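You operate a simulated robot arm through the tools that you are given. There is no shell and no other tool. Be economical: measure what you need, move in short steps, check, and stop when the job is done.

You run a simulated robot arm. Do the job below in one go: nothing can be reset, and whatever is moved stays where it is left.

TASK
Ready the new roll: post clamp to HOLD, lower bar free, brake dial to 3, brake off.
Fine: the saddle post's clamp handle goes to HOLD before the orange brake lever goes to FREE; the lower clamp bar's lever to FREE; the rest stays.

The check looks at the end state, three seconds after you hand in, the way a careful person would. Anything else that was tipped, shoved, dropped, spilled or broken makes it a failure.

THE ROBOT
A 6-joint arm with a two-finger parallel gripper, fixed in place. Base frame: the origin is at the foot of the arm, x ahead of it, y to its left, z up. Lengths are in cm, angles in rad, forces in N, time in s.
With the tool pointing down near the work surface it reaches from about 22 to 66 cm from the base axis. Its first joint turns from -1.152 to 1.152 rad. Payload 2.9 kg.
Tool frame: the origin (TCP) lies between the finger pads and is the grasp point; the fingertips stand 3 cm ahead of it; z points along the fingers, y is the line along which they close. The gripper opens to 11 cm. The fingers are 2 cm wide and 1 cm thick; the gripper's body (4.8 by 11.2 cm) begins 5.5 cm behind the TCP.
Orientation is told as [roll, pitch, yaw] about the base's x, y, z axes, in that order, counted from this pose: with the fingers straight down and closing along the base's y, the tool's x points along the base's -x, its y along +y and its z along -z.

THE INTERFACE
- The arm moves only by the tool step_arm. Its argument "increments" is a list that holds one entry, the list of rows, each a list of 7 numbers: the shift along the base's x, y, z in units of 200 mm (1.0 is 200 mm), then the turn, a rotation vector about the base's x, y, z in units of 120 degrees (1.0 is 120 degrees), then the closure, from 0 (fully open) to 1 (shut). In form: [[[dx, dy, dz, rx, ry, rz, grip], ...]]. A call has 1 to 8 rows; each row is the pose to reach, as a shift and turn from the pose commanded when the call began. A call with a number of a shift or a turn outside -1 to 1 is refused whole. A row lasts 0.2 s, in which the tool goes at most 5 cm and 0.15 rad; a call with a longer step from one row to the next is refused whole, and so is a gripper value outside its range. Where a pose cannot be reached the arm comes as near as it can. A force on the tool above 40 N (or 10 N above the force at the start of the call, whichever is more), or a blocked arm, ends the call early, and 0.2 s more pass. Each finger travels about 10.8 cm/s and halts on what it meets, pressing with about 24 N; the grip force reading is that of the motor and also rises with nothing between the fingers. The clock runs only during rows and for 0.2 s after the last one: add rows that repeat a pose to give the fingers time. It gives the time, the measured TCP pose, the force on the tool (base axes), the opening and the grip force at its end, in the units of the frame above (readings bear some noise).
- Cameras (640 x 400 px; columns grow to the right, rows downward): "scene" is fixed at [9.7, 46.08, 138.63]; the picture's right is [-0.42, -0.91, 0.00], its down [-0.58, 0.27, -0.77] and it looks along [0.70, -0.32, -0.63] (base axes); focal length 221 px, centre (320, 200). "wrist" rides on the gripper at [7.2, 1.7, -10.3] in the tool frame; the picture's right is [-0.23, 0.97, 0.00], its down [-0.76, -0.18, -0.62] and it looks along [-0.61, -0.14, 0.78] (tool axes); focal length 222 px, centre (320, 200). There is no depth. A picture from a camera that has moved, and an enlarged one, comes with that camera's place and axes in the base frame and with its lens. The place of the scene camera against the robot may be out by one fixed shift of up to 1.2 cm in any direction.
- capture(camera): a new picture of that camera. It takes no simulated time.
- enlarge(camera, box): a new picture of the part [left, top, right, bottom] of that camera's present view, enlarged. It takes no simulated time.
- sign_off(): hands the job in; it is judged then, once.

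Go step by step. Nothing tells you positions but the pictures and the camera data: compare them with the known pose of the tool, close in by small moves and look again before you grip or let go. The budget is 120 turns and 84 pictures, counting those below and the enlarged ones. Unless the task says otherwise, let go and move clear before handing in, and close with one line.

The tools are called after "Request:" by a JSON object that holds its "op" and its "data". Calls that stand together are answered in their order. step_arm: Moves the arm, as the interface text tells. Its arguments: {"type":"object","properties":{"increments":{"type":"array"}},"required":["increments"]} The other tools are called the same way: capture (camera) takes a picture; enlarge (camera, box) takes an enlarged picture of a part of a camera's view; sign_off () hands the job in.

At the start:

```text
clock: 0.0
eef_pos: [39.26, -12.29, 121.81]
orientation: [0.0, 0.0, 0.0]
force: [-0.7, 0.1, 0.2]
opening: 11.0
grip_force: 0.1
```

scene: 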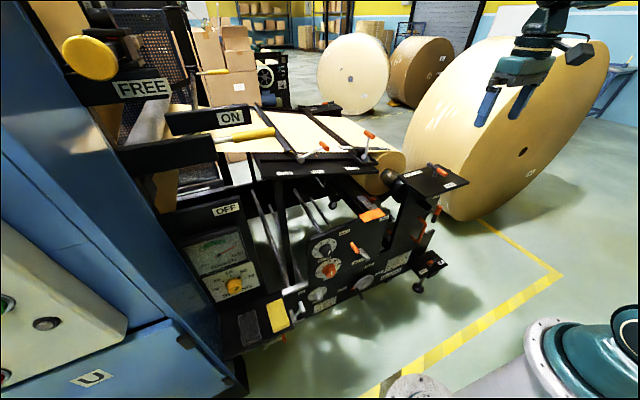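
wrist: 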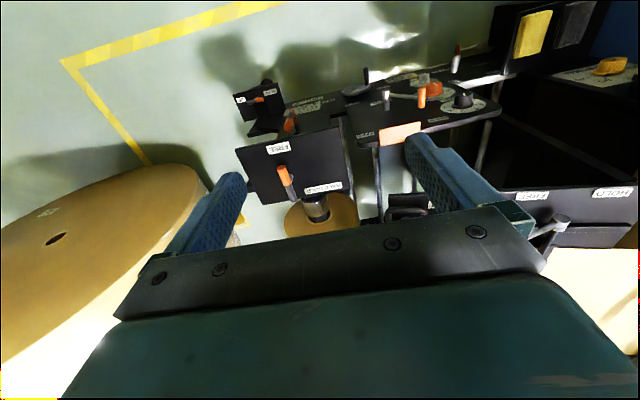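

I see a machine with several levers and dials; I'll enlarge the relevant parts first.

Request:
{"op": "enlarge", "data": {"camera": "scene", "box": [290, 120, 470, 232]}}

Request:
{"op": "enlarge", "data": {"camera": "scene", "box": [290, 200, 470, 312]}}

Request:
{"op": "enlarge", "data": {"camera": "wrist", "box": [220, 60, 380, 160]}}

Request:
{"op": "enlarge", "data": {"camera": "scene", "box": [60, 60, 400, 272]}}

```text
3.56 times, centred on (380, 176) of scene
camera zoom: at [9.7, 46.08, 138.63], right [-0.42, -0.91, 0.0], down [-0.58, 0.27, -0.77], along [0.7, -0.32, -0.63], focal length 785 px, centre (107, 285)
```

zoom: 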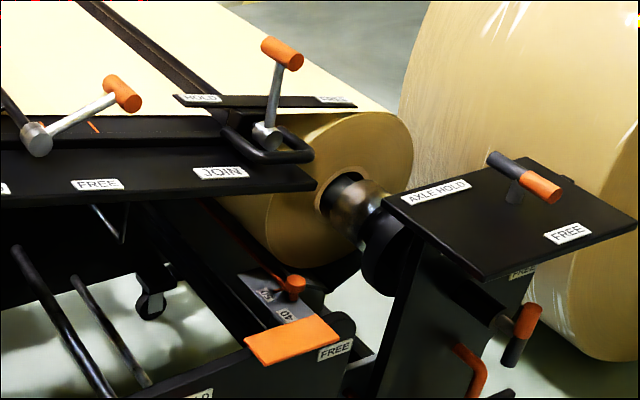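

```text
3.56 times, centred on (380, 256) of scene
camera zoom: at [9.7, 46.08, 138.63], right [-0.42, -0.91, 0.0], down [-0.58, 0.27, -0.77], along [0.7, -0.32, -0.63], focal length 785 px, centre (107, 1)
```

zoom: 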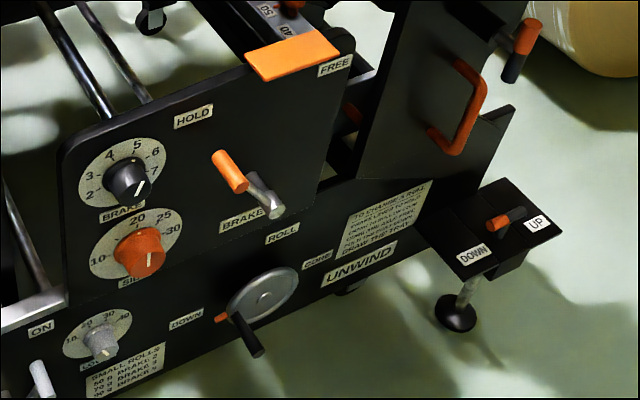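

```text
4.00 times, centred on (300, 110) of wrist
camera zoom: at [31.98, -10.64, 132.11], right [0.23, 0.97, 0.0], down [0.76, -0.18, 0.62], along [0.61, -0.14, -0.78], focal length 888 px, centre (400, 560)
```

zoom: 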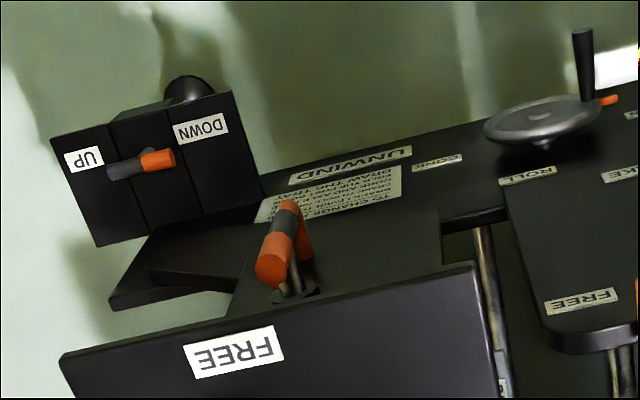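

```text
1.88 times, centred on (230, 166) of scene
camera zoom: at [9.7, 46.08, 138.63], right [-0.42, -0.91, 0.0], down [-0.58, 0.27, -0.77], along [0.7, -0.32, -0.63], focal length 416 px, centre (489, 264)
```

zoom: 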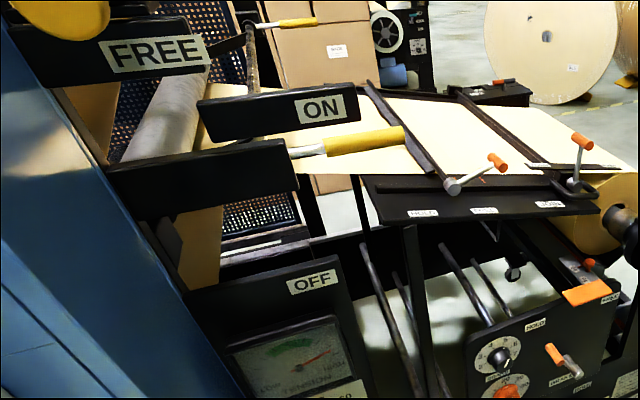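

I want the labels and instruction placard more clearly.

Request:
{"op": "enlarge", "data": {"camera": "scene", "box": [375, 240, 425, 285]}}

Request:
{"op": "enlarge", "data": {"camera": "scene", "box": [275, 120, 395, 195]}}

Request:
{"op": "enlarge", "data": {"camera": "scene", "box": [390, 155, 470, 205]}}

Request:
{"op": "enlarge", "data": {"camera": "scene", "box": [300, 225, 380, 275]}}

```text
8.89 times, centred on (400, 262) of scene
camera zoom: at [9.7, 46.08, 138.63], right [-0.42, -0.91, 0.0], down [-0.58, 0.27, -0.77], along [0.7, -0.32, -0.63], focal length 1964 px, centre (-391, -356)
```

zoom: 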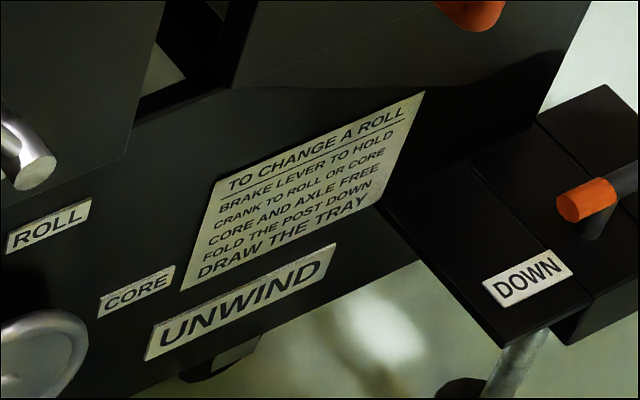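

```text
5.33 times, centred on (335, 158) of scene
camera zoom: at [9.7, 46.08, 138.63], right [-0.42, -0.91, 0.0], down [-0.58, 0.27, -0.77], along [0.7, -0.32, -0.63], focal length 1178 px, centre (240, 427)
```

zoom: 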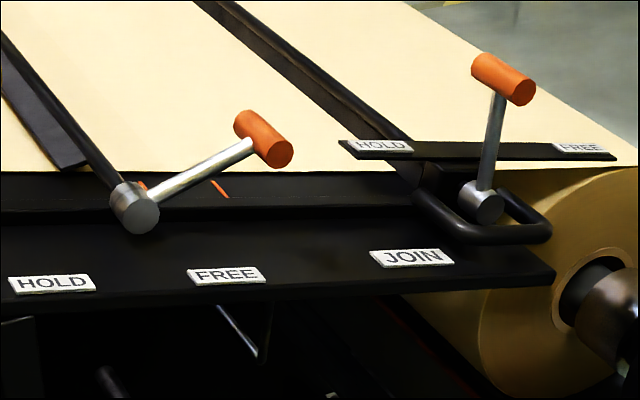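

```text
8.00 times, centred on (430, 180) of scene
camera zoom: at [9.7, 46.08, 138.63], right [-0.42, -0.91, 0.0], down [-0.58, 0.27, -0.77], along [0.7, -0.32, -0.63], focal length 1767 px, centre (-560, 360)
```

zoom: 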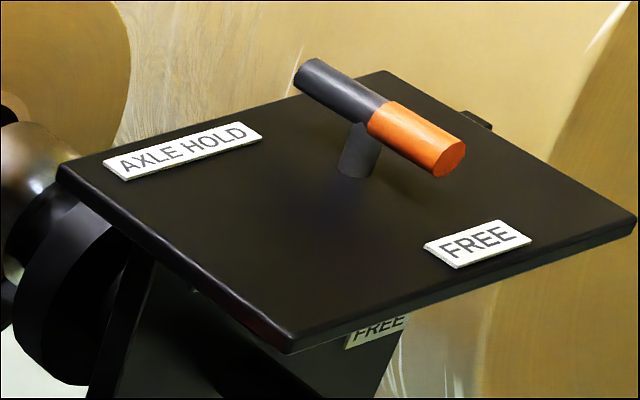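

```text
8.00 times, centred on (340, 250) of scene
camera zoom: at [9.7, 46.08, 138.63], right [-0.42, -0.91, 0.0], down [-0.58, 0.27, -0.77], along [0.7, -0.32, -0.63], focal length 1767 px, centre (160, -200)
```

zoom: 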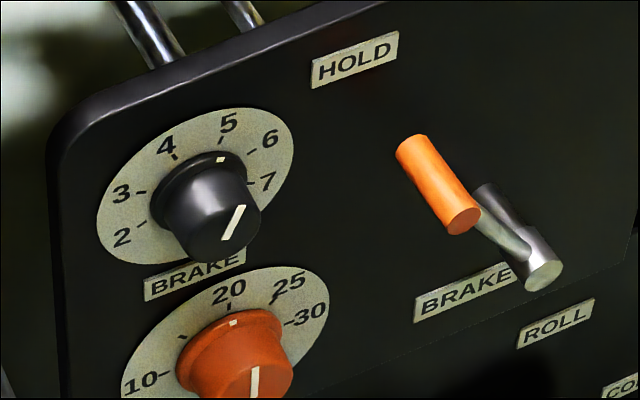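

The T-handle on the top plate lies near (55,-23,95), and another lever sits on the post's front near (48,-21.5,80). I'll go back and lower to read the post's labels.

Request:
{"op": "step_arm", "data": {"increments": [[[-0.06, -0.07, -0.2, 0, 0, 0, 0], [-0.12, -0.14, -0.4, 0, 0, 0, 0], [-0.18, -0.21, -0.6, 0, 0, 0, 0], [-0.25, -0.3, -0.8, 0, 0, 0, 0]]]}}

Request:
{"op": "capture", "data": {"camera": "wrist"}}

```text
clock: 1.0
eef_pos: [34.21, -18.68, 105.92]
orientation: [-0.001, -0.002, -0.001]
force: [0.8, 0.0, 0.3]
opening: 11.01
grip_force: 0.1
```

```text
73 pictures are left
camera wrist: at [26.92, -16.95, 116.31], right [0.23, 0.97, 0.0], down [0.76, -0.18, 0.62], along [0.61, -0.14, -0.78], focal length 222 px, centre (320, 200)
```

wrist: 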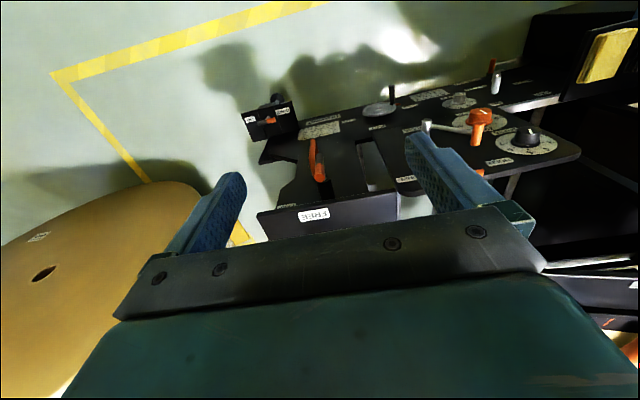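

Request:
{"op": "enlarge", "data": {"camera": "wrist", "box": [230, 80, 430, 230]}}

Request:
{"op": "enlarge", "data": {"camera": "scene", "box": [400, 185, 460, 240]}}

```text
2.67 times, centred on (330, 155) of wrist
camera zoom: at [26.92, -16.95, 116.31], right [0.23, 0.97, 0.0], down [0.76, -0.18, 0.62], along [0.61, -0.14, -0.78], focal length 592 px, centre (293, 320)
```

zoom: 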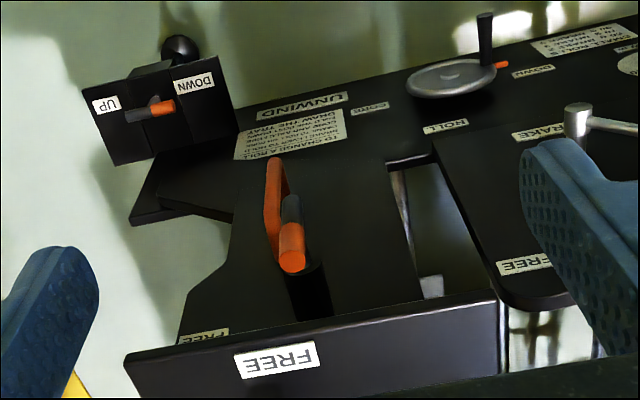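

```text
7.27 times, centred on (430, 212) of scene
camera zoom: at [9.7, 46.08, 138.63], right [-0.42, -0.91, 0.0], down [-0.58, 0.27, -0.77], along [0.7, -0.32, -0.63], focal length 1606 px, centre (-480, 109)
```

zoom: 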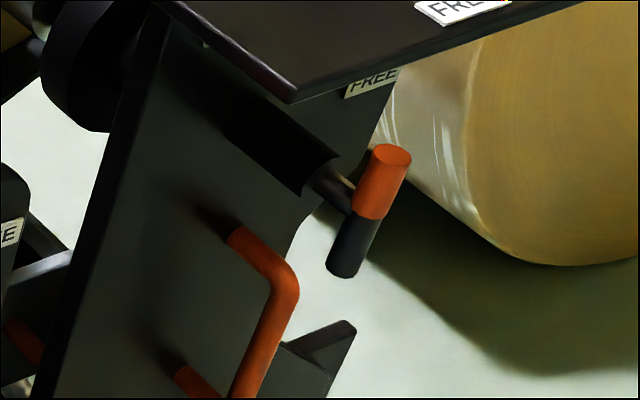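

A second T-handle on a tube faces the arm near (48,-22,80). I'll pitch the wrist to look at its labels from the front.

Request:
{"op": "step_arm", "data": {"increments": [[[-0.02, -0.05, -0.2, 0, -0.06, 0, 0], [-0.04, -0.1, -0.4, 0, -0.12, 0, 0], [-0.06, -0.15, -0.6, 0, -0.18, 0, 0], [-0.08, -0.2, -0.8, 0, -0.24, 0, 0], [-0.1, -0.25, -0.9, 0, -0.3, 0, 0]]]}}

Request:
{"op": "capture", "data": {"camera": "wrist"}}

```text
clock: 2.2
eef_pos: [31.93, -23.44, 87.86]
orientation: [-0.001, -0.63, 0.0]
force: [0.0, -0.2, -0.6]
opening: 10.99
grip_force: 0.1
```

```text
70 pictures are left
camera wrist: at [19.86, -21.79, 91.97], right [0.18, 0.97, 0.13], down [0.25, -0.18, 0.95], along [0.95, -0.14, -0.27], focal length 222 px, centre (320, 200)
```

wrist: 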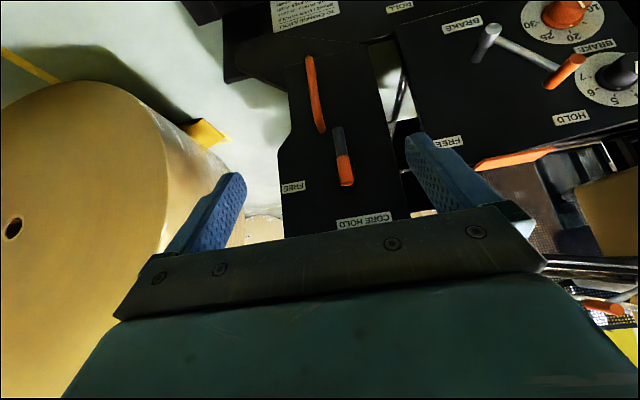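

The front T-handle is CORE (already at HOLD), so the post clamp to move is the top AXLE handle, now at FREE. Next I look at the clamp bars on the table.

Request:
{"op": "step_arm", "data": {"increments": [[[0, 0, 0.22, 0, 0.06, 0, 0], [0, 0, 0.44, 0, 0.12, 0, 0], [0, 0, 0.66, 0, 0.18, 0, 0], [0, 0.1, 0.87, 0, 0.2, 0, 0], [0, 0.3, 0.98, 0, 0.2, 0, 0], [0, 0.52, 0.99, 0, 0.2, 0, 0], [0, 0.74, 1, 0, 0.2, 0, 0], [0, 0.98, 1, 0, 0.2, 0, 0]]]}}

Request:
{"op": "step_arm", "data": {"increments": [[[0, 0.24, 0.1, 0, 0, 0, 0], [0, 0.48, 0.2, 0, 0, 0, 0], [0, 0.7, 0.3, 0, 0, 0, 0]]]}}

Request:
{"op": "capture", "data": {"camera": "wrist"}}

```text
clock: 4.0
eef_pos: [32.12, -3.79, 107.96]
orientation: [0.0, -0.21, -0.001]
force: [0.1, 0.6, 1.1]
opening: 10.99
grip_force: 0.0
```

```text
refused: row 1 steps farther than a row can; nothing moved
```

```text
69 pictures are left
camera wrist: at [22.86, -2.29, 116.52], right [0.22, 0.97, 0.05], down [0.62, -0.18, 0.77], along [0.76, -0.14, -0.64], focal length 222 px, centre (320, 200)
```

wrist: 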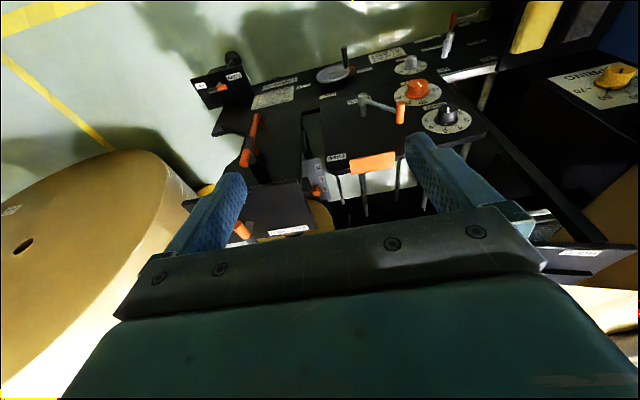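

Request:
{"op": "step_arm", "data": {"increments": [[[-0.02, 0.18, 0.1, 0, 0, 0.05, 0], [-0.04, 0.36, 0.2, 0, 0, 0.1, 0], [-0.06, 0.54, 0.3, 0, 0, 0.15, 0], [-0.08, 0.7, 0.4, 0, 0, 0.2, 0], [-0.1, 0.75, 0.6, 0, 0, 0.25, 0]]]}}

Request:
{"op": "capture", "data": {"camera": "wrist"}}

```text
clock: 5.2
eef_pos: [30.19, 11.13, 119.8]
orientation: [-0.001, -0.206, 0.525]
force: [-0.7, -0.7, 0.3]
opening: 11.0
grip_force: 0.1
```

```text
68 pictures are left
camera wrist: at [21.42, 7.87, 128.45], right [-0.3, 0.95, 0.05], down [0.62, 0.16, 0.77], along [0.72, 0.26, -0.64], focal length 222 px, centre (320, 200)
```

wrist: 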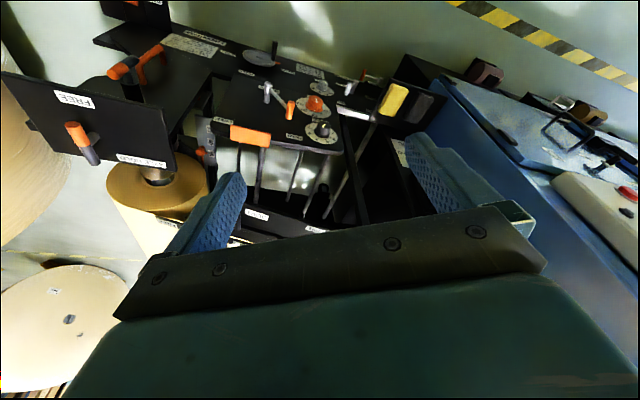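

Request:
{"op": "step_arm", "data": {"increments": [[[-0.02, 0, 0.15, 0.03, -0.052, 0, 0], [-0.04, 0, 0.3, 0.06, -0.104, 0, 0], [-0.06, 0, 0.45, 0.09, -0.156, 0, 0], [-0.06, 0, 0.6, 0.12, -0.2, 0, 0]]]}}

Request:
{"op": "capture", "data": {"camera": "wrist"}}

```text
clock: 6.2
eef_pos: [29.14, 11.42, 131.4]
orientation: [0.011, -0.699, 0.518]
force: [-0.2, 0.1, 0.2]
opening: 11.01
grip_force: 0.0
```

```text
67 pictures are left
camera wrist: at [17.64, 6.68, 134.75], right [-0.34, 0.93, 0.15], down [0.25, -0.07, 0.97], along [0.91, 0.36, -0.21], focal length 222 px, centre (320, 200)
```

wrist: 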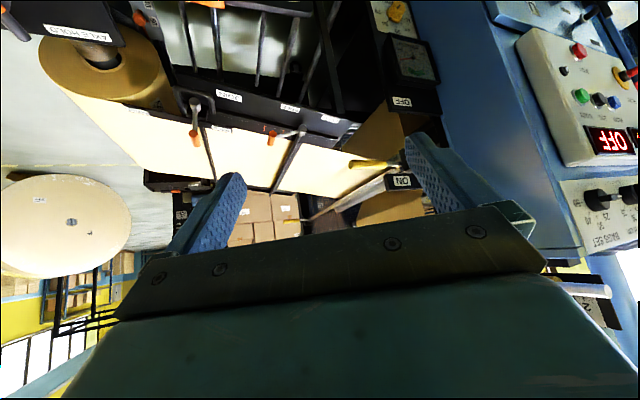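

Request:
{"op": "enlarge", "data": {"camera": "wrist", "box": [150, 70, 350, 195]}}

```text
3.20 times, centred on (250, 132) of wrist
camera zoom: at [17.64, 6.68, 134.75], right [-0.34, 0.93, 0.15], down [0.25, -0.07, 0.97], along [0.91, 0.36, -0.21], focal length 711 px, centre (544, 416)
```

zoom: 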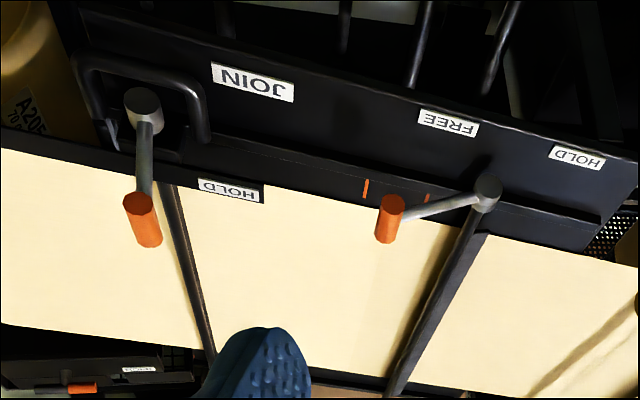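

The lower bar's lever (near the roll, lower end of sloped table) has pivot about (70,0,97) and grip near (70,-0.7,107). I'll move closer for its label positions.

Request:
{"op": "step_arm", "data": {"increments": [[[0.1, -0.1, -0.04, 0, 0, -0.04, 0], [0.2, -0.2, -0.08, 0, 0, -0.08, 0], [0.3, -0.3, -0.12, 0, 0, -0.12, 0], [0.4, -0.4, -0.16, 0, 0, -0.16, 0], [0.5, -0.5, -0.2, 0, 0, -0.2, 0], [0.6, -0.6, -0.25, 0, 0, -0.25, 0], [0.7, -0.7, -0.3, 0, 0, -0.25, 0]]]}}

Request:
{"op": "capture", "data": {"camera": "wrist"}}

```text
clock: 7.8
eef_pos: [43.09, -2.65, 125.91]
orientation: [0.011, -0.699, -0.005]
force: [-0.7, -0.4, 0.2]
opening: 11.02
grip_force: 0.1
```

```text
65 pictures are left
camera wrist: at [30.95, -1.04, 129.14], right [0.17, 0.97, 0.15], down [0.18, -0.18, 0.97], along [0.97, -0.14, -0.21], focal length 222 px, centre (320, 200)
```

wrist: 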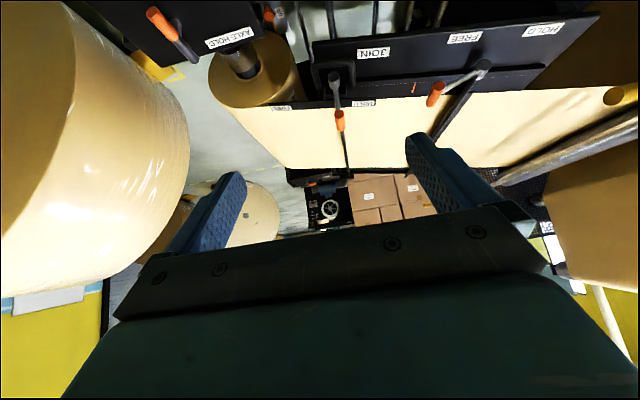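

Request:
{"op": "enlarge", "data": {"camera": "wrist", "box": [250, 40, 410, 150]}}

Request:
{"op": "enlarge", "data": {"camera": "wrist", "box": [110, 0, 270, 100]}}

```text
3.64 times, centred on (330, 95) of wrist
camera zoom: at [30.95, -1.04, 129.14], right [0.17, 0.97, 0.15], down [0.18, -0.18, 0.97], along [0.97, -0.14, -0.21], focal length 808 px, centre (284, 582)
```

zoom: 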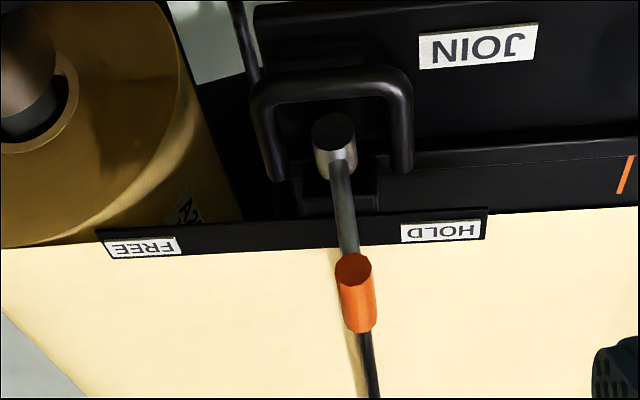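

```text
4.00 times, centred on (190, 50) of wrist
camera zoom: at [30.95, -1.04, 129.14], right [0.17, 0.97, 0.15], down [0.18, -0.18, 0.97], along [0.97, -0.14, -0.21], focal length 888 px, centre (840, 800)
```

zoom: 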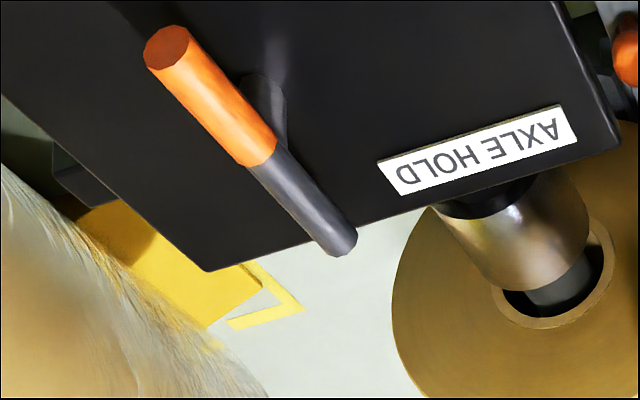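

Lower lever stands upright nearer HOLD; axle T-bar runs along x from orange end (50.8,-21.7,96.2) to black end (58.9,-22), with AXLE HOLD label at about (59.5,-16). I go above the T-handle, tool down.

Request:
{"op": "step_arm", "data": {"increments": [[[0.07, -0.12, -0.11, -0.001, 0.042, 0, 0], [0.15, -0.24, -0.22, -0.002, 0.084, 0, 0], [0.22, -0.36, -0.33, -0.003, 0.125, 0, 0], [0.3, -0.48, -0.44, -0.003, 0.167, 0, 0], [0.37, -0.6, -0.55, -0.004, 0.209, 0, 0], [0.44, -0.72, -0.66, -0.004, 0.25, 0, 0], [0.52, -0.84, -0.77, -0.005, 0.292, 0.001, 0], [0.592, -0.96, -0.85, -0.005, 0.334, 0.002, 0]]]}}

Request:
{"op": "capture", "data": {"camera": "wrist"}}

Request:
{"op": "enlarge", "data": {"camera": "scene", "box": [380, 100, 500, 220]}}

```text
clock: 9.6
eef_pos: [54.98, -22.02, 108.57]
orientation: [0.0, 0.003, 0.005]
force: [0.5, 0.7, 0.0]
opening: 10.98
grip_force: 0.0
```

```text
62 pictures are left
camera wrist: at [47.75, -20.41, 118.94], right [0.22, 0.97, 0.0], down [0.76, -0.17, 0.62], along [0.61, -0.14, -0.78], focal length 222 px, centre (320, 200)
```

wrist: 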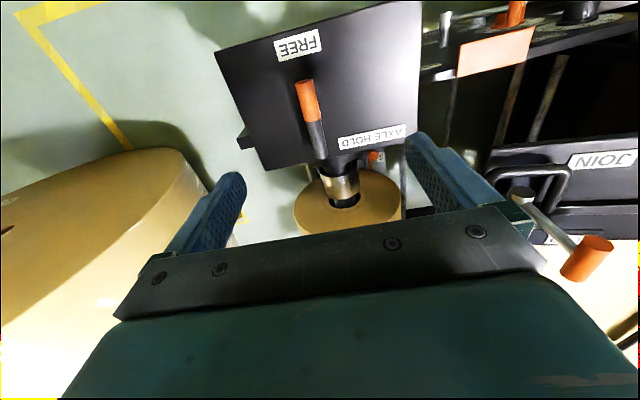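

```text
3.33 times, centred on (440, 160) of scene
camera zoom: at [9.7, 46.08, 138.63], right [-0.42, -0.91, 0.0], down [-0.58, 0.27, -0.77], along [0.7, -0.32, -0.63], focal length 736 px, centre (-80, 333)
```

zoom: 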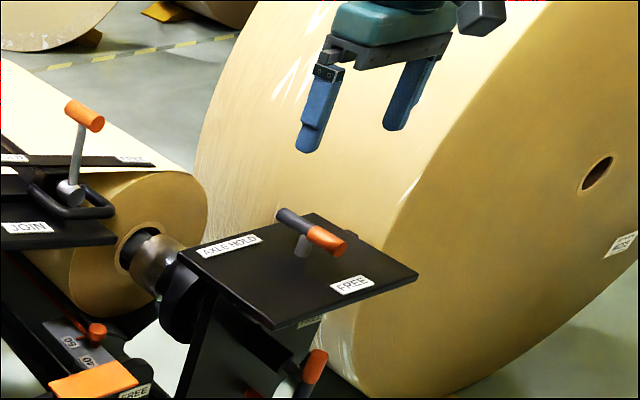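

The bar center refines to about (55.5,-23,96.3). I descend with open fingers straddling it.

Request:
{"op": "step_arm", "data": {"increments": [[[0.03, -0.055, -0.15, 0, 0, -0.002, 0], [0.03, -0.055, -0.3, 0, 0, -0.002, 0], [0.03, -0.055, -0.45, 0, 0, -0.002, 0], [0.03, -0.055, -0.54, 0, 0, -0.002, 0]]]}}

Request:
{"op": "capture", "data": {"camera": "wrist"}}

Request:
{"op": "enlarge", "data": {"camera": "scene", "box": [390, 120, 500, 200]}}

```text
clock: 10.6
eef_pos: [55.61, -23.14, 98.02]
orientation: [-0.002, 0.003, 0.0]
force: [0.1, -0.4, 0.4]
opening: 11.01
grip_force: 0.3
```

```text
60 pictures are left
camera wrist: at [48.36, -21.47, 108.41], right [0.23, 0.97, 0.0], down [0.76, -0.18, 0.62], along [0.61, -0.14, -0.78], focal length 222 px, centre (320, 200)
```

wrist: 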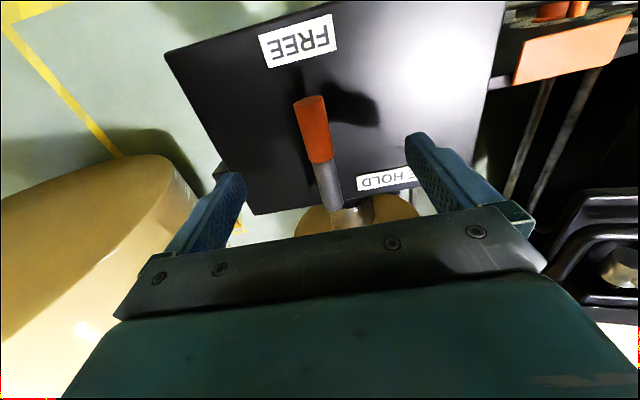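

```text
5.00 times, centred on (445, 160) of scene
camera zoom: at [9.7, 46.07, 138.63], right [-0.42, -0.91, 0.0], down [-0.58, 0.27, -0.77], along [0.7, -0.32, -0.63], focal length 1104 px, centre (-305, 400)
```

zoom: 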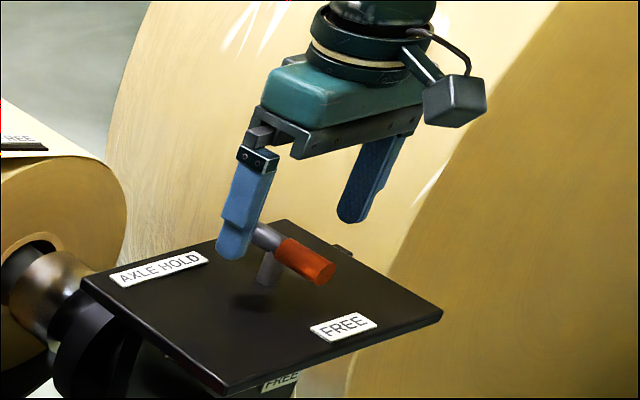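

Request:
{"op": "step_arm", "data": {"increments": [[[-0.02, 0.01, 0, 0, 0, 0, 0], [-0.02, 0.01, 0, 0, 0, 0, 1], [-0.02, 0.01, 0, 0, 0, 0, 1], [-0.02, 0.01, 0, 0, 0, 0, 1], [-0.02, 0.01, 0, 0, 0, 0, 1]]]}}

Request:
{"op": "enlarge", "data": {"camera": "scene", "box": [390, 120, 500, 200]}}

```text
clock: 11.8
eef_pos: [55.14, -22.89, 98.16]
orientation: [-0.001, 0.001, 0.0]
force: [0.3, -0.4, 1.9]
opening: 0.0
grip_force: 23.8
```

```text
5.00 times, centred on (445, 160) of scene
camera zoom: at [9.7, 46.07, 138.63], right [-0.42, -0.91, 0.0], down [-0.58, 0.27, -0.77], along [0.7, -0.32, -0.63], focal length 1104 px, centre (-305, 400)
```

zoom: 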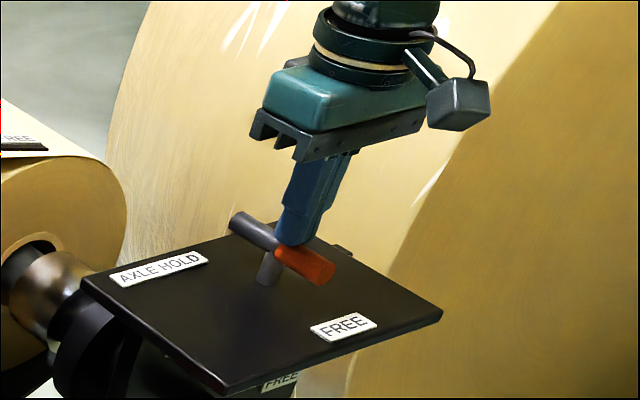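

The fingers shut above the bar, so the bar lies lower than I judged (around z 94.5). I open, lower about 1.8 cm and close again.

Request:
{"op": "step_arm", "data": {"increments": [[[0.0, 0.0, 0.0, 0, 0, 0, 0], [0.0, 0, 0.0, 0, 0, 0, 0], [0.02, -0.01, -0.03, 0, 0, 0, 0], [0.04, -0.01, -0.06, 0, 0, 0, 0], [0.04, -0.01, -0.09, 0, 0, 0, 0]]]}}

Request:
{"op": "enlarge", "data": {"camera": "scene", "box": [390, 120, 500, 200]}}

```text
clock: 13.0
eef_pos: [55.97, -23.01, 96.24]
orientation: [-0.003, 0.001, -0.001]
force: [-0.2, 0.8, 0.0]
opening: 11.03
grip_force: 0.2
```

```text
5.00 times, centred on (445, 160) of scene
camera zoom: at [9.7, 46.08, 138.63], right [-0.42, -0.91, 0.0], down [-0.58, 0.27, -0.77], along [0.7, -0.32, -0.63], focal length 1104 px, centre (-305, 400)
```

zoom: 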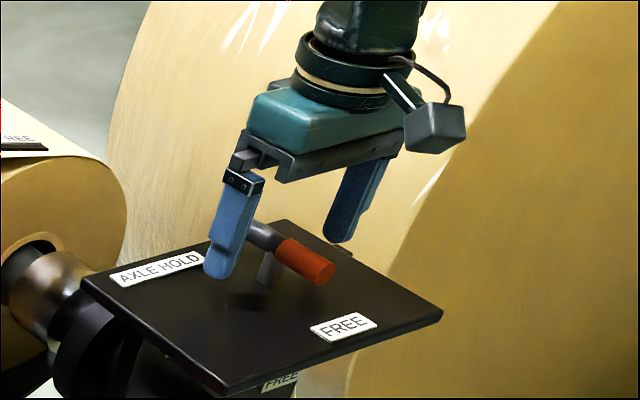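

Request:
{"op": "step_arm", "data": {"increments": [[[0, 0, 0, 0, 0, 0, 1], [0, 0, 0, 0, 0, 0, 1], [0, 0, 0, 0, 0, 0, 1], [0, 0, 0, 0, 0, 0, 1]]]}}

Request:
{"op": "enlarge", "data": {"camera": "scene", "box": [390, 120, 500, 200]}}

```text
clock: 14.0
eef_pos: [56.0, -22.96, 96.25]
orientation: [0.001, 0.003, 0.001]
force: [-0.6, 0.6, -1.1]
opening: 1.87
grip_force: 45.1
```

```text
5.00 times, centred on (445, 160) of scene
camera zoom: at [9.7, 46.08, 138.63], right [-0.42, -0.91, 0.0], down [-0.58, 0.27, -0.77], along [0.7, -0.32, -0.63], focal length 1104 px, centre (-305, 400)
```

zoom: 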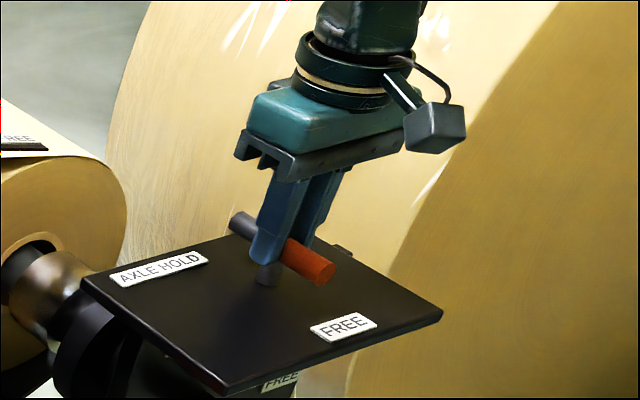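

The bar is gripped at its centre. I twist it clockwise seen from above, toward HOLD.

Request:
{"op": "step_arm", "data": {"increments": [[[0, 0, 0, 0, 0, -0.05, 1], [0, 0, 0, 0, 0, -0.1, 1], [0, 0, 0, 0, 0, -0.15, 1], [0, 0, 0, 0, 0, -0.2, 1]]]}}

Request:
{"op": "enlarge", "data": {"camera": "scene", "box": [390, 120, 500, 200]}}

```text
clock: 15.0
eef_pos: [55.99, -23.03, 96.26]
orientation: [-0.001, 0.002, -0.421]
force: [-2.7, 9.0, 1.3]
opening: 1.85
grip_force: 45.2
```

```text
5.00 times, centred on (445, 160) of scene
camera zoom: at [9.69, 46.1, 138.62], right [-0.42, -0.91, 0.0], down [-0.58, 0.27, -0.77], along [0.7, -0.32, -0.63], focal length 1104 px, centre (-305, 400)
```

zoom: 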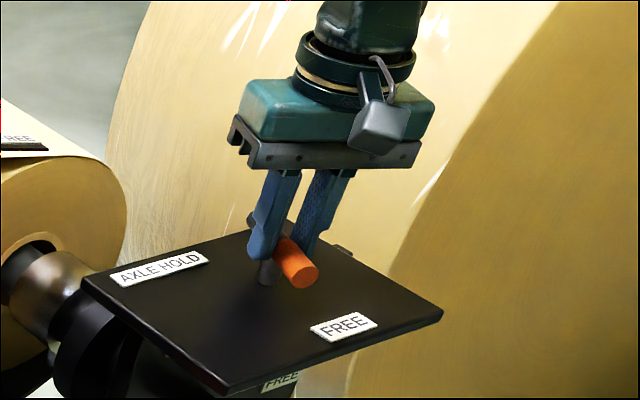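

Request:
{"op": "step_arm", "data": {"increments": [[[0.003, 0.018, 0, 0, 0, -0.06, 1], [0.007, 0.023, 0, 0, 0, -0.12, 1], [0.012, 0.027, 0, 0, 0, -0.18, 1], [0.018, 0.031, 0, 0, 0, -0.24, 1], [0.024, 0.034, 0, 0, 0, -0.3, 1], [0.029, 0.035, 0, 0, 0, -0.36, 1]]]}}

Request:
{"op": "enlarge", "data": {"camera": "scene", "box": [390, 120, 500, 200]}}

```text
clock: 16.3
eef_pos: [56.06, -22.94, 96.33]
orientation: [-0.006, 0.001, -1.075]
force: [-7.4, -3.0, 3.1]
opening: 1.89
grip_force: 44.4
stopped in row 6: the force on the tool passed its limit (the readings are from after the stop); the commanded pose is now the measured one
```

```text
5.00 times, centred on (445, 160) of scene
camera zoom: at [9.67, 46.08, 138.63], right [-0.42, -0.91, 0.0], down [-0.58, 0.27, -0.77], along [0.7, -0.32, -0.63], focal length 1104 px, centre (-305, 400)
```

zoom: 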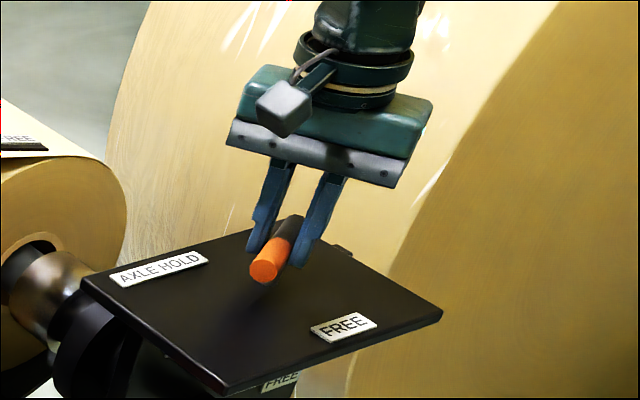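

Request:
{"op": "step_arm", "data": {"increments": [[[-0.004, -0.002, 0, 0, 0, -0.03, 1], [-0.006, -0.002, 0, 0, 0, -0.08, 1], [-0.006, -0.002, 0, 0, 0, -0.13, 1]]]}}

Request:
{"op": "enlarge", "data": {"camera": "scene", "box": [390, 120, 500, 200]}}

```text
clock: 17.1
eef_pos: [56.05, -22.96, 96.25]
orientation: [-0.001, 0.0, -1.35]
force: [3.0, -3.2, 9.8]
opening: 1.87
grip_force: 45.1
```

```text
5.00 times, centred on (445, 160) of scene
camera zoom: at [9.69, 46.07, 138.63], right [-0.42, -0.91, 0.0], down [-0.58, 0.27, -0.77], along [0.7, -0.32, -0.63], focal length 1104 px, centre (-305, 400)
```

zoom: 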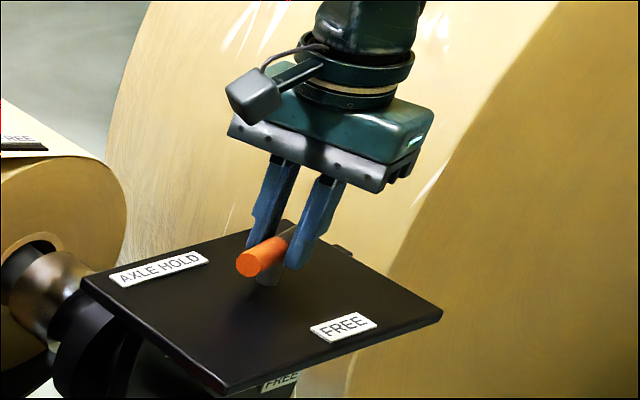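

Request:
{"op": "step_arm", "data": {"increments": [[[0, 0, 0, 0, 0, -0.05, 1], [0, 0, 0, 0, 0, -0.1, 1], [0, 0, 0, 0, 0, -0.15, 1], [0, 0, 0, 0, 0, -0.2, 1]]]}}

Request:
{"op": "enlarge", "data": {"camera": "scene", "box": [390, 120, 500, 200]}}

```text
clock: 18.1
eef_pos: [55.94, -22.8, 96.15]
orientation: [-0.006, 0.004, -1.764]
force: [-2.8, -2.8, 12.5]
opening: 2.15
grip_force: 45.1
```

```text
5.00 times, centred on (445, 160) of scene
camera zoom: at [9.67, 46.08, 138.63], right [-0.42, -0.91, 0.0], down [-0.58, 0.27, -0.77], along [0.7, -0.32, -0.63], focal length 1104 px, centre (-305, 400)
```

zoom: 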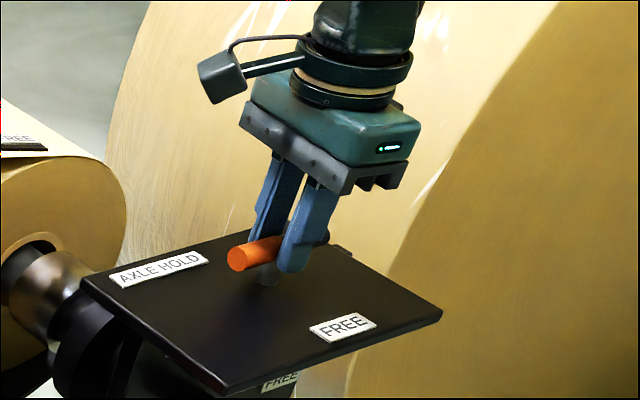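

The bar now points along +y and resists further, so this looks like its end stop at HOLD. I relax, release, rise and look.

Request:
{"op": "step_arm", "data": {"increments": [[[0, 0, 0, 0, 0, 0.07, 1], [0, 0, 0, 0, 0, 0.09, 0.5], [0, 0, 0, 0, 0, 0.09, 0], [0, 0, 0, 0, 0, 0.09, 0], [0, 0, 0.15, 0, 0, 0.09, 0], [0, 0, 0.35, 0, 0, 0.12, 0], [-0.1, 0, 0.55, 0, 0, 0.18, 0], [-0.2, 0, 0.7, 0, 0, 0.24, 0]]]}}

Request:
{"op": "enlarge", "data": {"camera": "scene", "box": [390, 120, 500, 200]}}

```text
clock: 19.9
eef_pos: [52.07, -23.26, 110.32]
orientation: [-0.006, 0.005, -1.261]
force: [-0.8, -0.1, -0.2]
opening: 11.0
grip_force: 0.0
```

```text
5.00 times, centred on (445, 160) of scene
camera zoom: at [9.7, 46.08, 138.63], right [-0.42, -0.91, 0.0], down [-0.58, 0.27, -0.77], along [0.7, -0.32, -0.63], focal length 1104 px, centre (-305, 400)
```

zoom: 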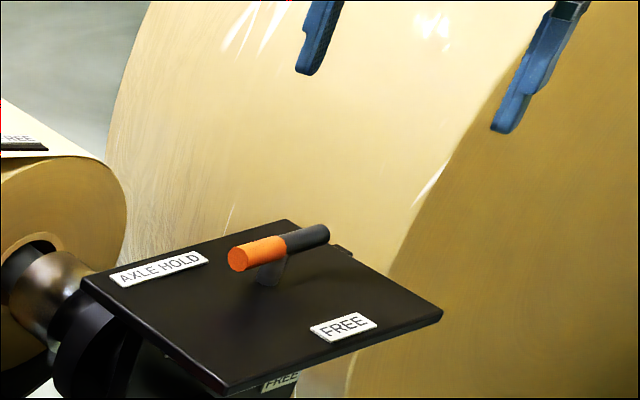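

The AXLE handle now points squarely off FREE, 90° around, at its stop by the HOLD label. Next I move to the brake panel (lever grip about (52.5,12,70.5), dial about (55.3,21.3,70.5)) for a frontal view.

Request:
{"op": "step_arm", "data": {"increments": [[[-0.11, 0, 0, 0, 0, 0.07, 0], [-0.22, 0.08, 0, 0, 0, 0.14, 0], [-0.34, 0.2, 0, 0, 0, 0.21, 0], [-0.45, 0.35, 0, 0, 0, 0.28, 0], [-0.56, 0.5, 0, 0, 0, 0.35, 0], [-0.65, 0.68, 0, 0, 0, 0.42, 0], [-0.75, 0.83, 0, 0, 0, 0.49, 0], [-0.8, 1.0, 0, 0, 0, 0.56, 0]]]}}

Request:
{"op": "step_arm", "data": {"increments": [[[0, 0.1, -0.2, 0, -0.06, 0.04, 0], [0, 0.25, -0.4, 0, -0.12, 0.04, 0], [0, 0.4, -0.6, 0, -0.18, 0.04, 0], [0, 0.55, -0.8, 0, -0.24, 0.04, 0], [0, 0.7, -0.99, 0, -0.3, 0.04, 0], [0, 0.86, -1, 0, -0.36, 0.04, 0], [0, 0.86, -1, 0, -0.42, 0.04, 0], [0, 0.86, -1, 0, -0.48, 0.04, 0]]]}}

Request:
{"op": "capture", "data": {"camera": "wrist"}}

```text
clock: 21.7
eef_pos: [36.11, -2.7, 110.17]
orientation: [-0.002, 0.002, -0.088]
force: [-1.0, 0.7, -0.1]
opening: 11.0
grip_force: 0.0
```

```text
refused: row 1 steps farther than a row can; nothing moved
```

```text
50 pictures are left
camera wrist: at [29.14, -0.51, 120.47], right [0.31, 0.95, 0.0], down [0.74, -0.24, 0.62], along [0.59, -0.2, -0.78], focal length 222 px, centre (320, 200)
```

wrist: 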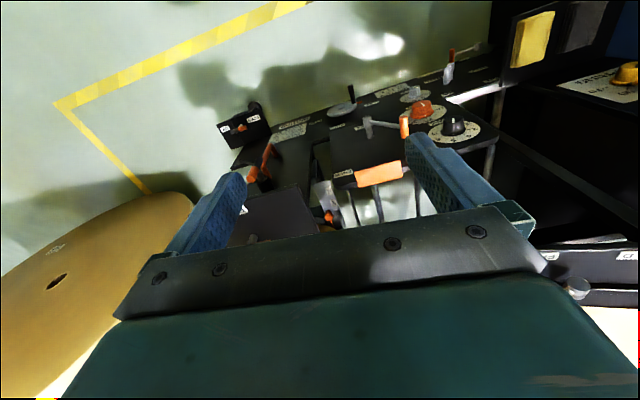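

Request:
{"op": "step_arm", "data": {"increments": [[[0, 0.1, -0.2, 0, -0.055, 0.02, 0], [0, 0.25, -0.4, 0, -0.11, 0.04, 0], [0, 0.4, -0.6, 0, -0.17, 0.04, 0], [0, 0.55, -0.79, 0, -0.23, 0.04, 0], [0, 0.7, -0.97, 0, -0.29, 0.04, 0], [0, 0.86, -1, 0, -0.35, 0.04, 0], [0, 0.86, -1, 0, -0.41, 0.04, 0], [0, 0.86, -1, 0, -0.47, 0.04, 0]]]}}

Request:
{"op": "capture", "data": {"camera": "wrist"}}

```text
clock: 23.5
eef_pos: [37.53, 15.35, 89.96]
orientation: [0.065, -0.982, -0.035]
force: [0.7, 0.1, -0.8]
opening: 11.02
grip_force: 0.0
out of reach, approached as far as the arm can: row 7, 8
```

```text
49 pictures are left
camera wrist: at [24.9, 16.76, 89.74], right [0.11, 0.97, 0.22], down [-0.09, -0.21, 0.97], along [0.99, -0.13, 0.07], focal length 222 px, centre (320, 200)
```

wrist: 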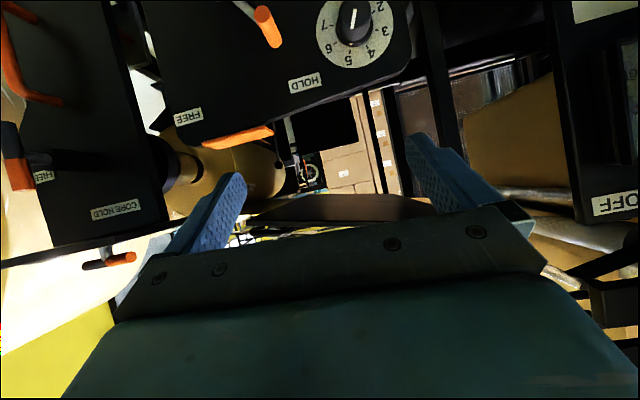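

Request:
{"op": "enlarge", "data": {"camera": "wrist", "box": [300, 0, 410, 75]}}

Request:
{"op": "enlarge", "data": {"camera": "wrist", "box": [200, 0, 340, 100]}}

```text
5.33 times, centred on (355, 38) of wrist
camera zoom: at [24.9, 16.76, 89.74], right [0.11, 0.97, 0.22], down [-0.09, -0.21, 0.97], along [0.99, -0.13, 0.07], focal length 1185 px, centre (133, 1067)
```

zoom: 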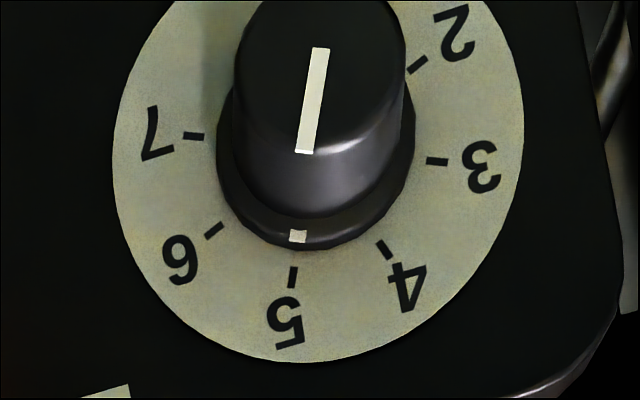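

```text
4.00 times, centred on (270, 50) of wrist
camera zoom: at [24.9, 16.76, 89.74], right [0.11, 0.97, 0.22], down [-0.09, -0.21, 0.97], along [0.99, -0.13, 0.07], focal length 888 px, centre (520, 800)
```

zoom: 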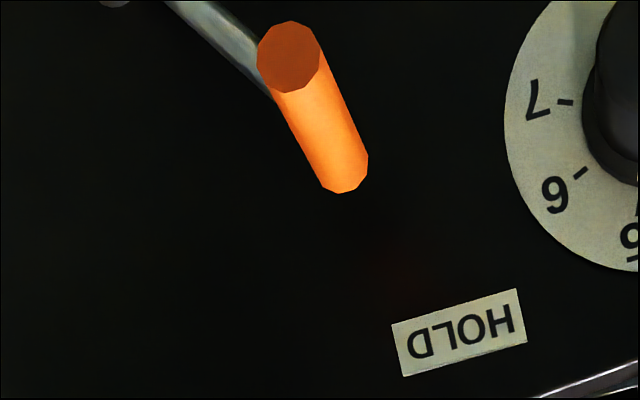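

The dial is at 5; 3 is a quarter turn counter-clockwise seen from the front. I move out and make the tool nearly horizontal.

Request:
{"op": "step_arm", "data": {"increments": [[[0.1, 0, -0.05, 0, 0, 0, 0], [0.2, 0, -0.1, 0, -0.05, 0, 0], [0.25, 0.03, -0.2, 0, -0.1, 0, 0], [0.3, 0.05, -0.3, 0, -0.15, 0, 0], [0.3, 0.08, -0.4, 0, -0.2, 0, 0], [0.3, 0.08, -0.5, 0, -0.25, 0, 0]]]}}

Request:
{"op": "capture", "data": {"camera": "wrist"}}

Request:
{"op": "capture", "data": {"camera": "scene"}}

```text
clock: 24.9
eef_pos: [51.94, 23.19, 80.73]
orientation: [0.204, -1.469, -0.179]
force: [0.8, 0.4, 0.6]
opening: 11.02
grip_force: 0.1
out of reach, approached as far as the arm can: row 4, 5, 6
```

```text
46 pictures are left
camera wrist: at [40.9, 24.77, 74.49], right [0.0, 0.97, 0.25], down [-0.54, -0.21, 0.82], along [0.84, -0.13, 0.52], focal length 222 px, centre (320, 200)
```

wrist: 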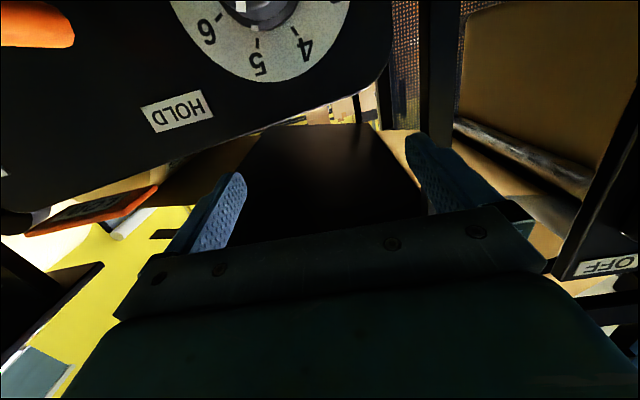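

```text
45 pictures are left
```

scene: 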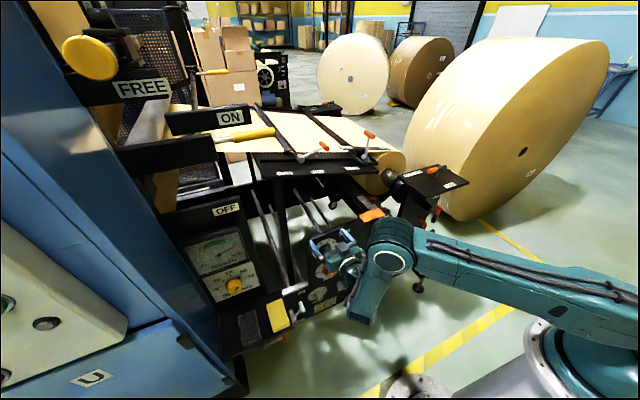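

The arm had to reach out because horizontal is impossible closer in; it hovers above the panel's top edge untouched. I reduce the pitch a bit to come back and see where the command stands.

Request:
{"op": "step_arm", "data": {"increments": [[[0, 0, 0, 0, 0.06, 0, 0], [0, 0, 0, 0, 0.12, 0, 0], [0, 0, 0, 0, 0.19, 0, 0]]]}}

Request:
{"op": "capture", "data": {"camera": "wrist"}}

```text
clock: 25.7
eef_pos: [51.62, 23.21, 80.89]
orientation: [0.072, -1.105, -0.043]
force: [-0.7, 0.7, -0.6]
opening: 10.99
grip_force: 0.0
```

```text
44 pictures are left
camera wrist: at [39.06, 24.69, 79.07], right [0.08, 0.97, 0.24], down [-0.21, -0.21, 0.95], along [0.97, -0.13, 0.19], focal length 222 px, centre (320, 200)
```

wrist: 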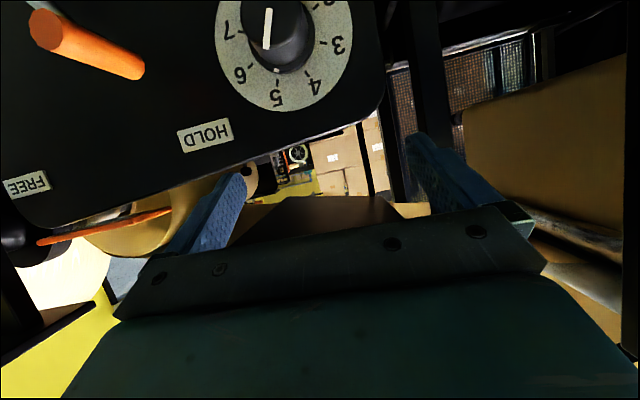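

Command equals the actual pose. Knob axis at about y 22, z 70.3, front at x 55.3, panel at x 57.3. I lower in front of the knob.

Request:
{"op": "step_arm", "data": {"increments": [[[-0.1, -0.02, -0.1, 0, 0, 0, 0], [-0.12, -0.05, -0.25, 0, 0, 0, 0], [-0.12, -0.06, -0.4, 0, -0.05, 0, 0], [-0.12, -0.06, -0.53, 0, -0.1, 0, 0]]]}}

Request:
{"op": "capture", "data": {"camera": "wrist"}}

Request:
{"op": "enlarge", "data": {"camera": "scene", "box": [270, 190, 430, 300]}}

```text
clock: 26.7
eef_pos: [49.39, 22.16, 70.33]
orientation: [0.115, -1.318, -0.081]
force: [-0.7, 0.3, -0.7]
opening: 11.03
grip_force: 0.1
```

```text
43 pictures are left
camera wrist: at [37.49, 23.65, 65.93], right [0.03, 0.97, 0.25], down [-0.41, -0.21, 0.89], along [0.91, -0.13, 0.39], focal length 222 px, centre (320, 200)
```

wrist: 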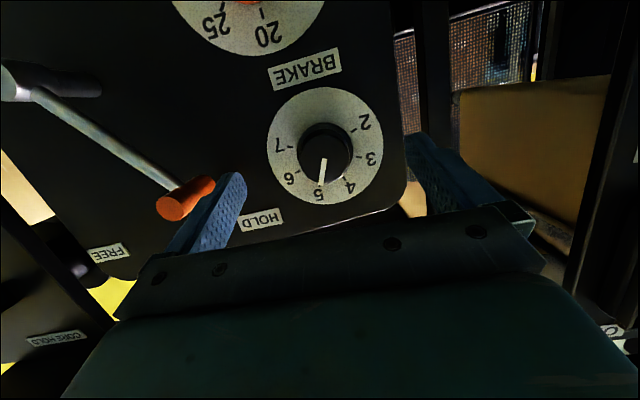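

```text
3.64 times, centred on (350, 245) of scene
camera zoom: at [9.7, 46.07, 138.63], right [-0.42, -0.91, 0.0], down [-0.58, 0.27, -0.77], along [0.7, -0.32, -0.63], focal length 803 px, centre (211, 36)
```

zoom: 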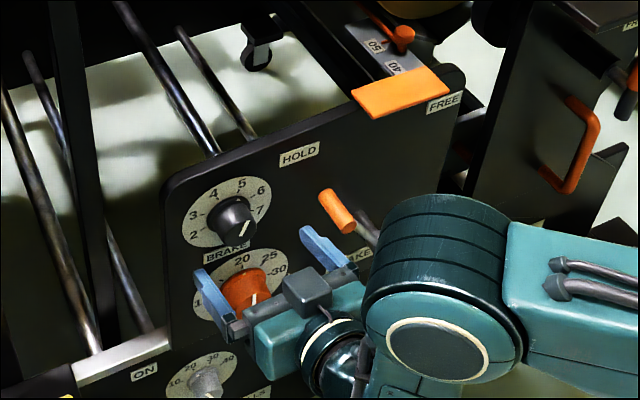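

The view is clear: I'm aligned with the knob. I advance with fingers open 8 cm and then close.

Request:
{"op": "step_arm", "data": {"increments": [[[0.05, 0.01, -0.005, 0, -0.02, 0, 0.27], [0.1, 0.01, -0.005, 0, -0.04, 0, 0.27], [0.15, 0.01, -0.005, 0, -0.06, 0, 0.27], [0.2, 0.01, -0.005, 0, -0.06, 0, 0.27]]]}}

Request:
{"op": "capture", "data": {"camera": "wrist"}}

Request:
{"op": "enlarge", "data": {"camera": "scene", "box": [290, 210, 400, 290]}}

```text
clock: 27.7
eef_pos: [53.35, 22.2, 70.45]
orientation: [0.183, -1.44, -0.151]
force: [0.7, -0.3, -0.7]
opening: 8.03
grip_force: 0.0
```

```text
41 pictures are left
camera wrist: at [42.05, 23.74, 64.48], right [0.0, 0.97, 0.25], down [-0.51, -0.21, 0.83], along [0.86, -0.13, 0.5], focal length 222 px, centre (320, 200)
```

wrist: 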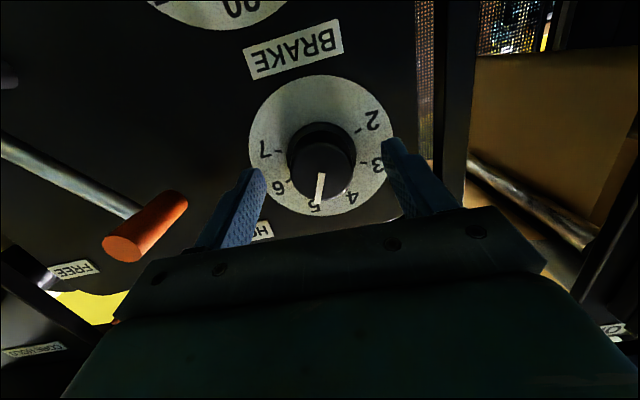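

```text
5.00 times, centred on (345, 250) of scene
camera zoom: at [9.7, 46.08, 138.63], right [-0.42, -0.91, 0.0], down [-0.58, 0.27, -0.77], along [0.7, -0.32, -0.63], focal length 1104 px, centre (195, -50)
```

zoom: 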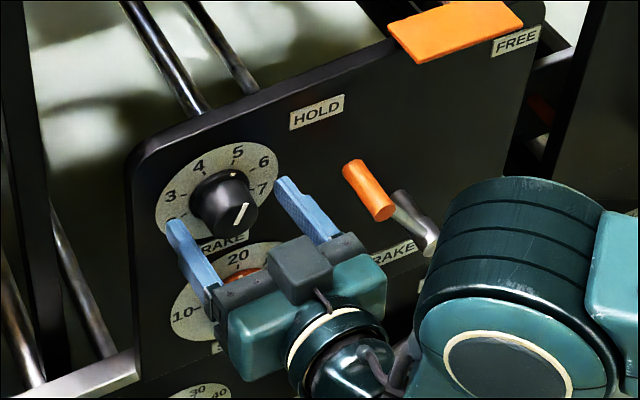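

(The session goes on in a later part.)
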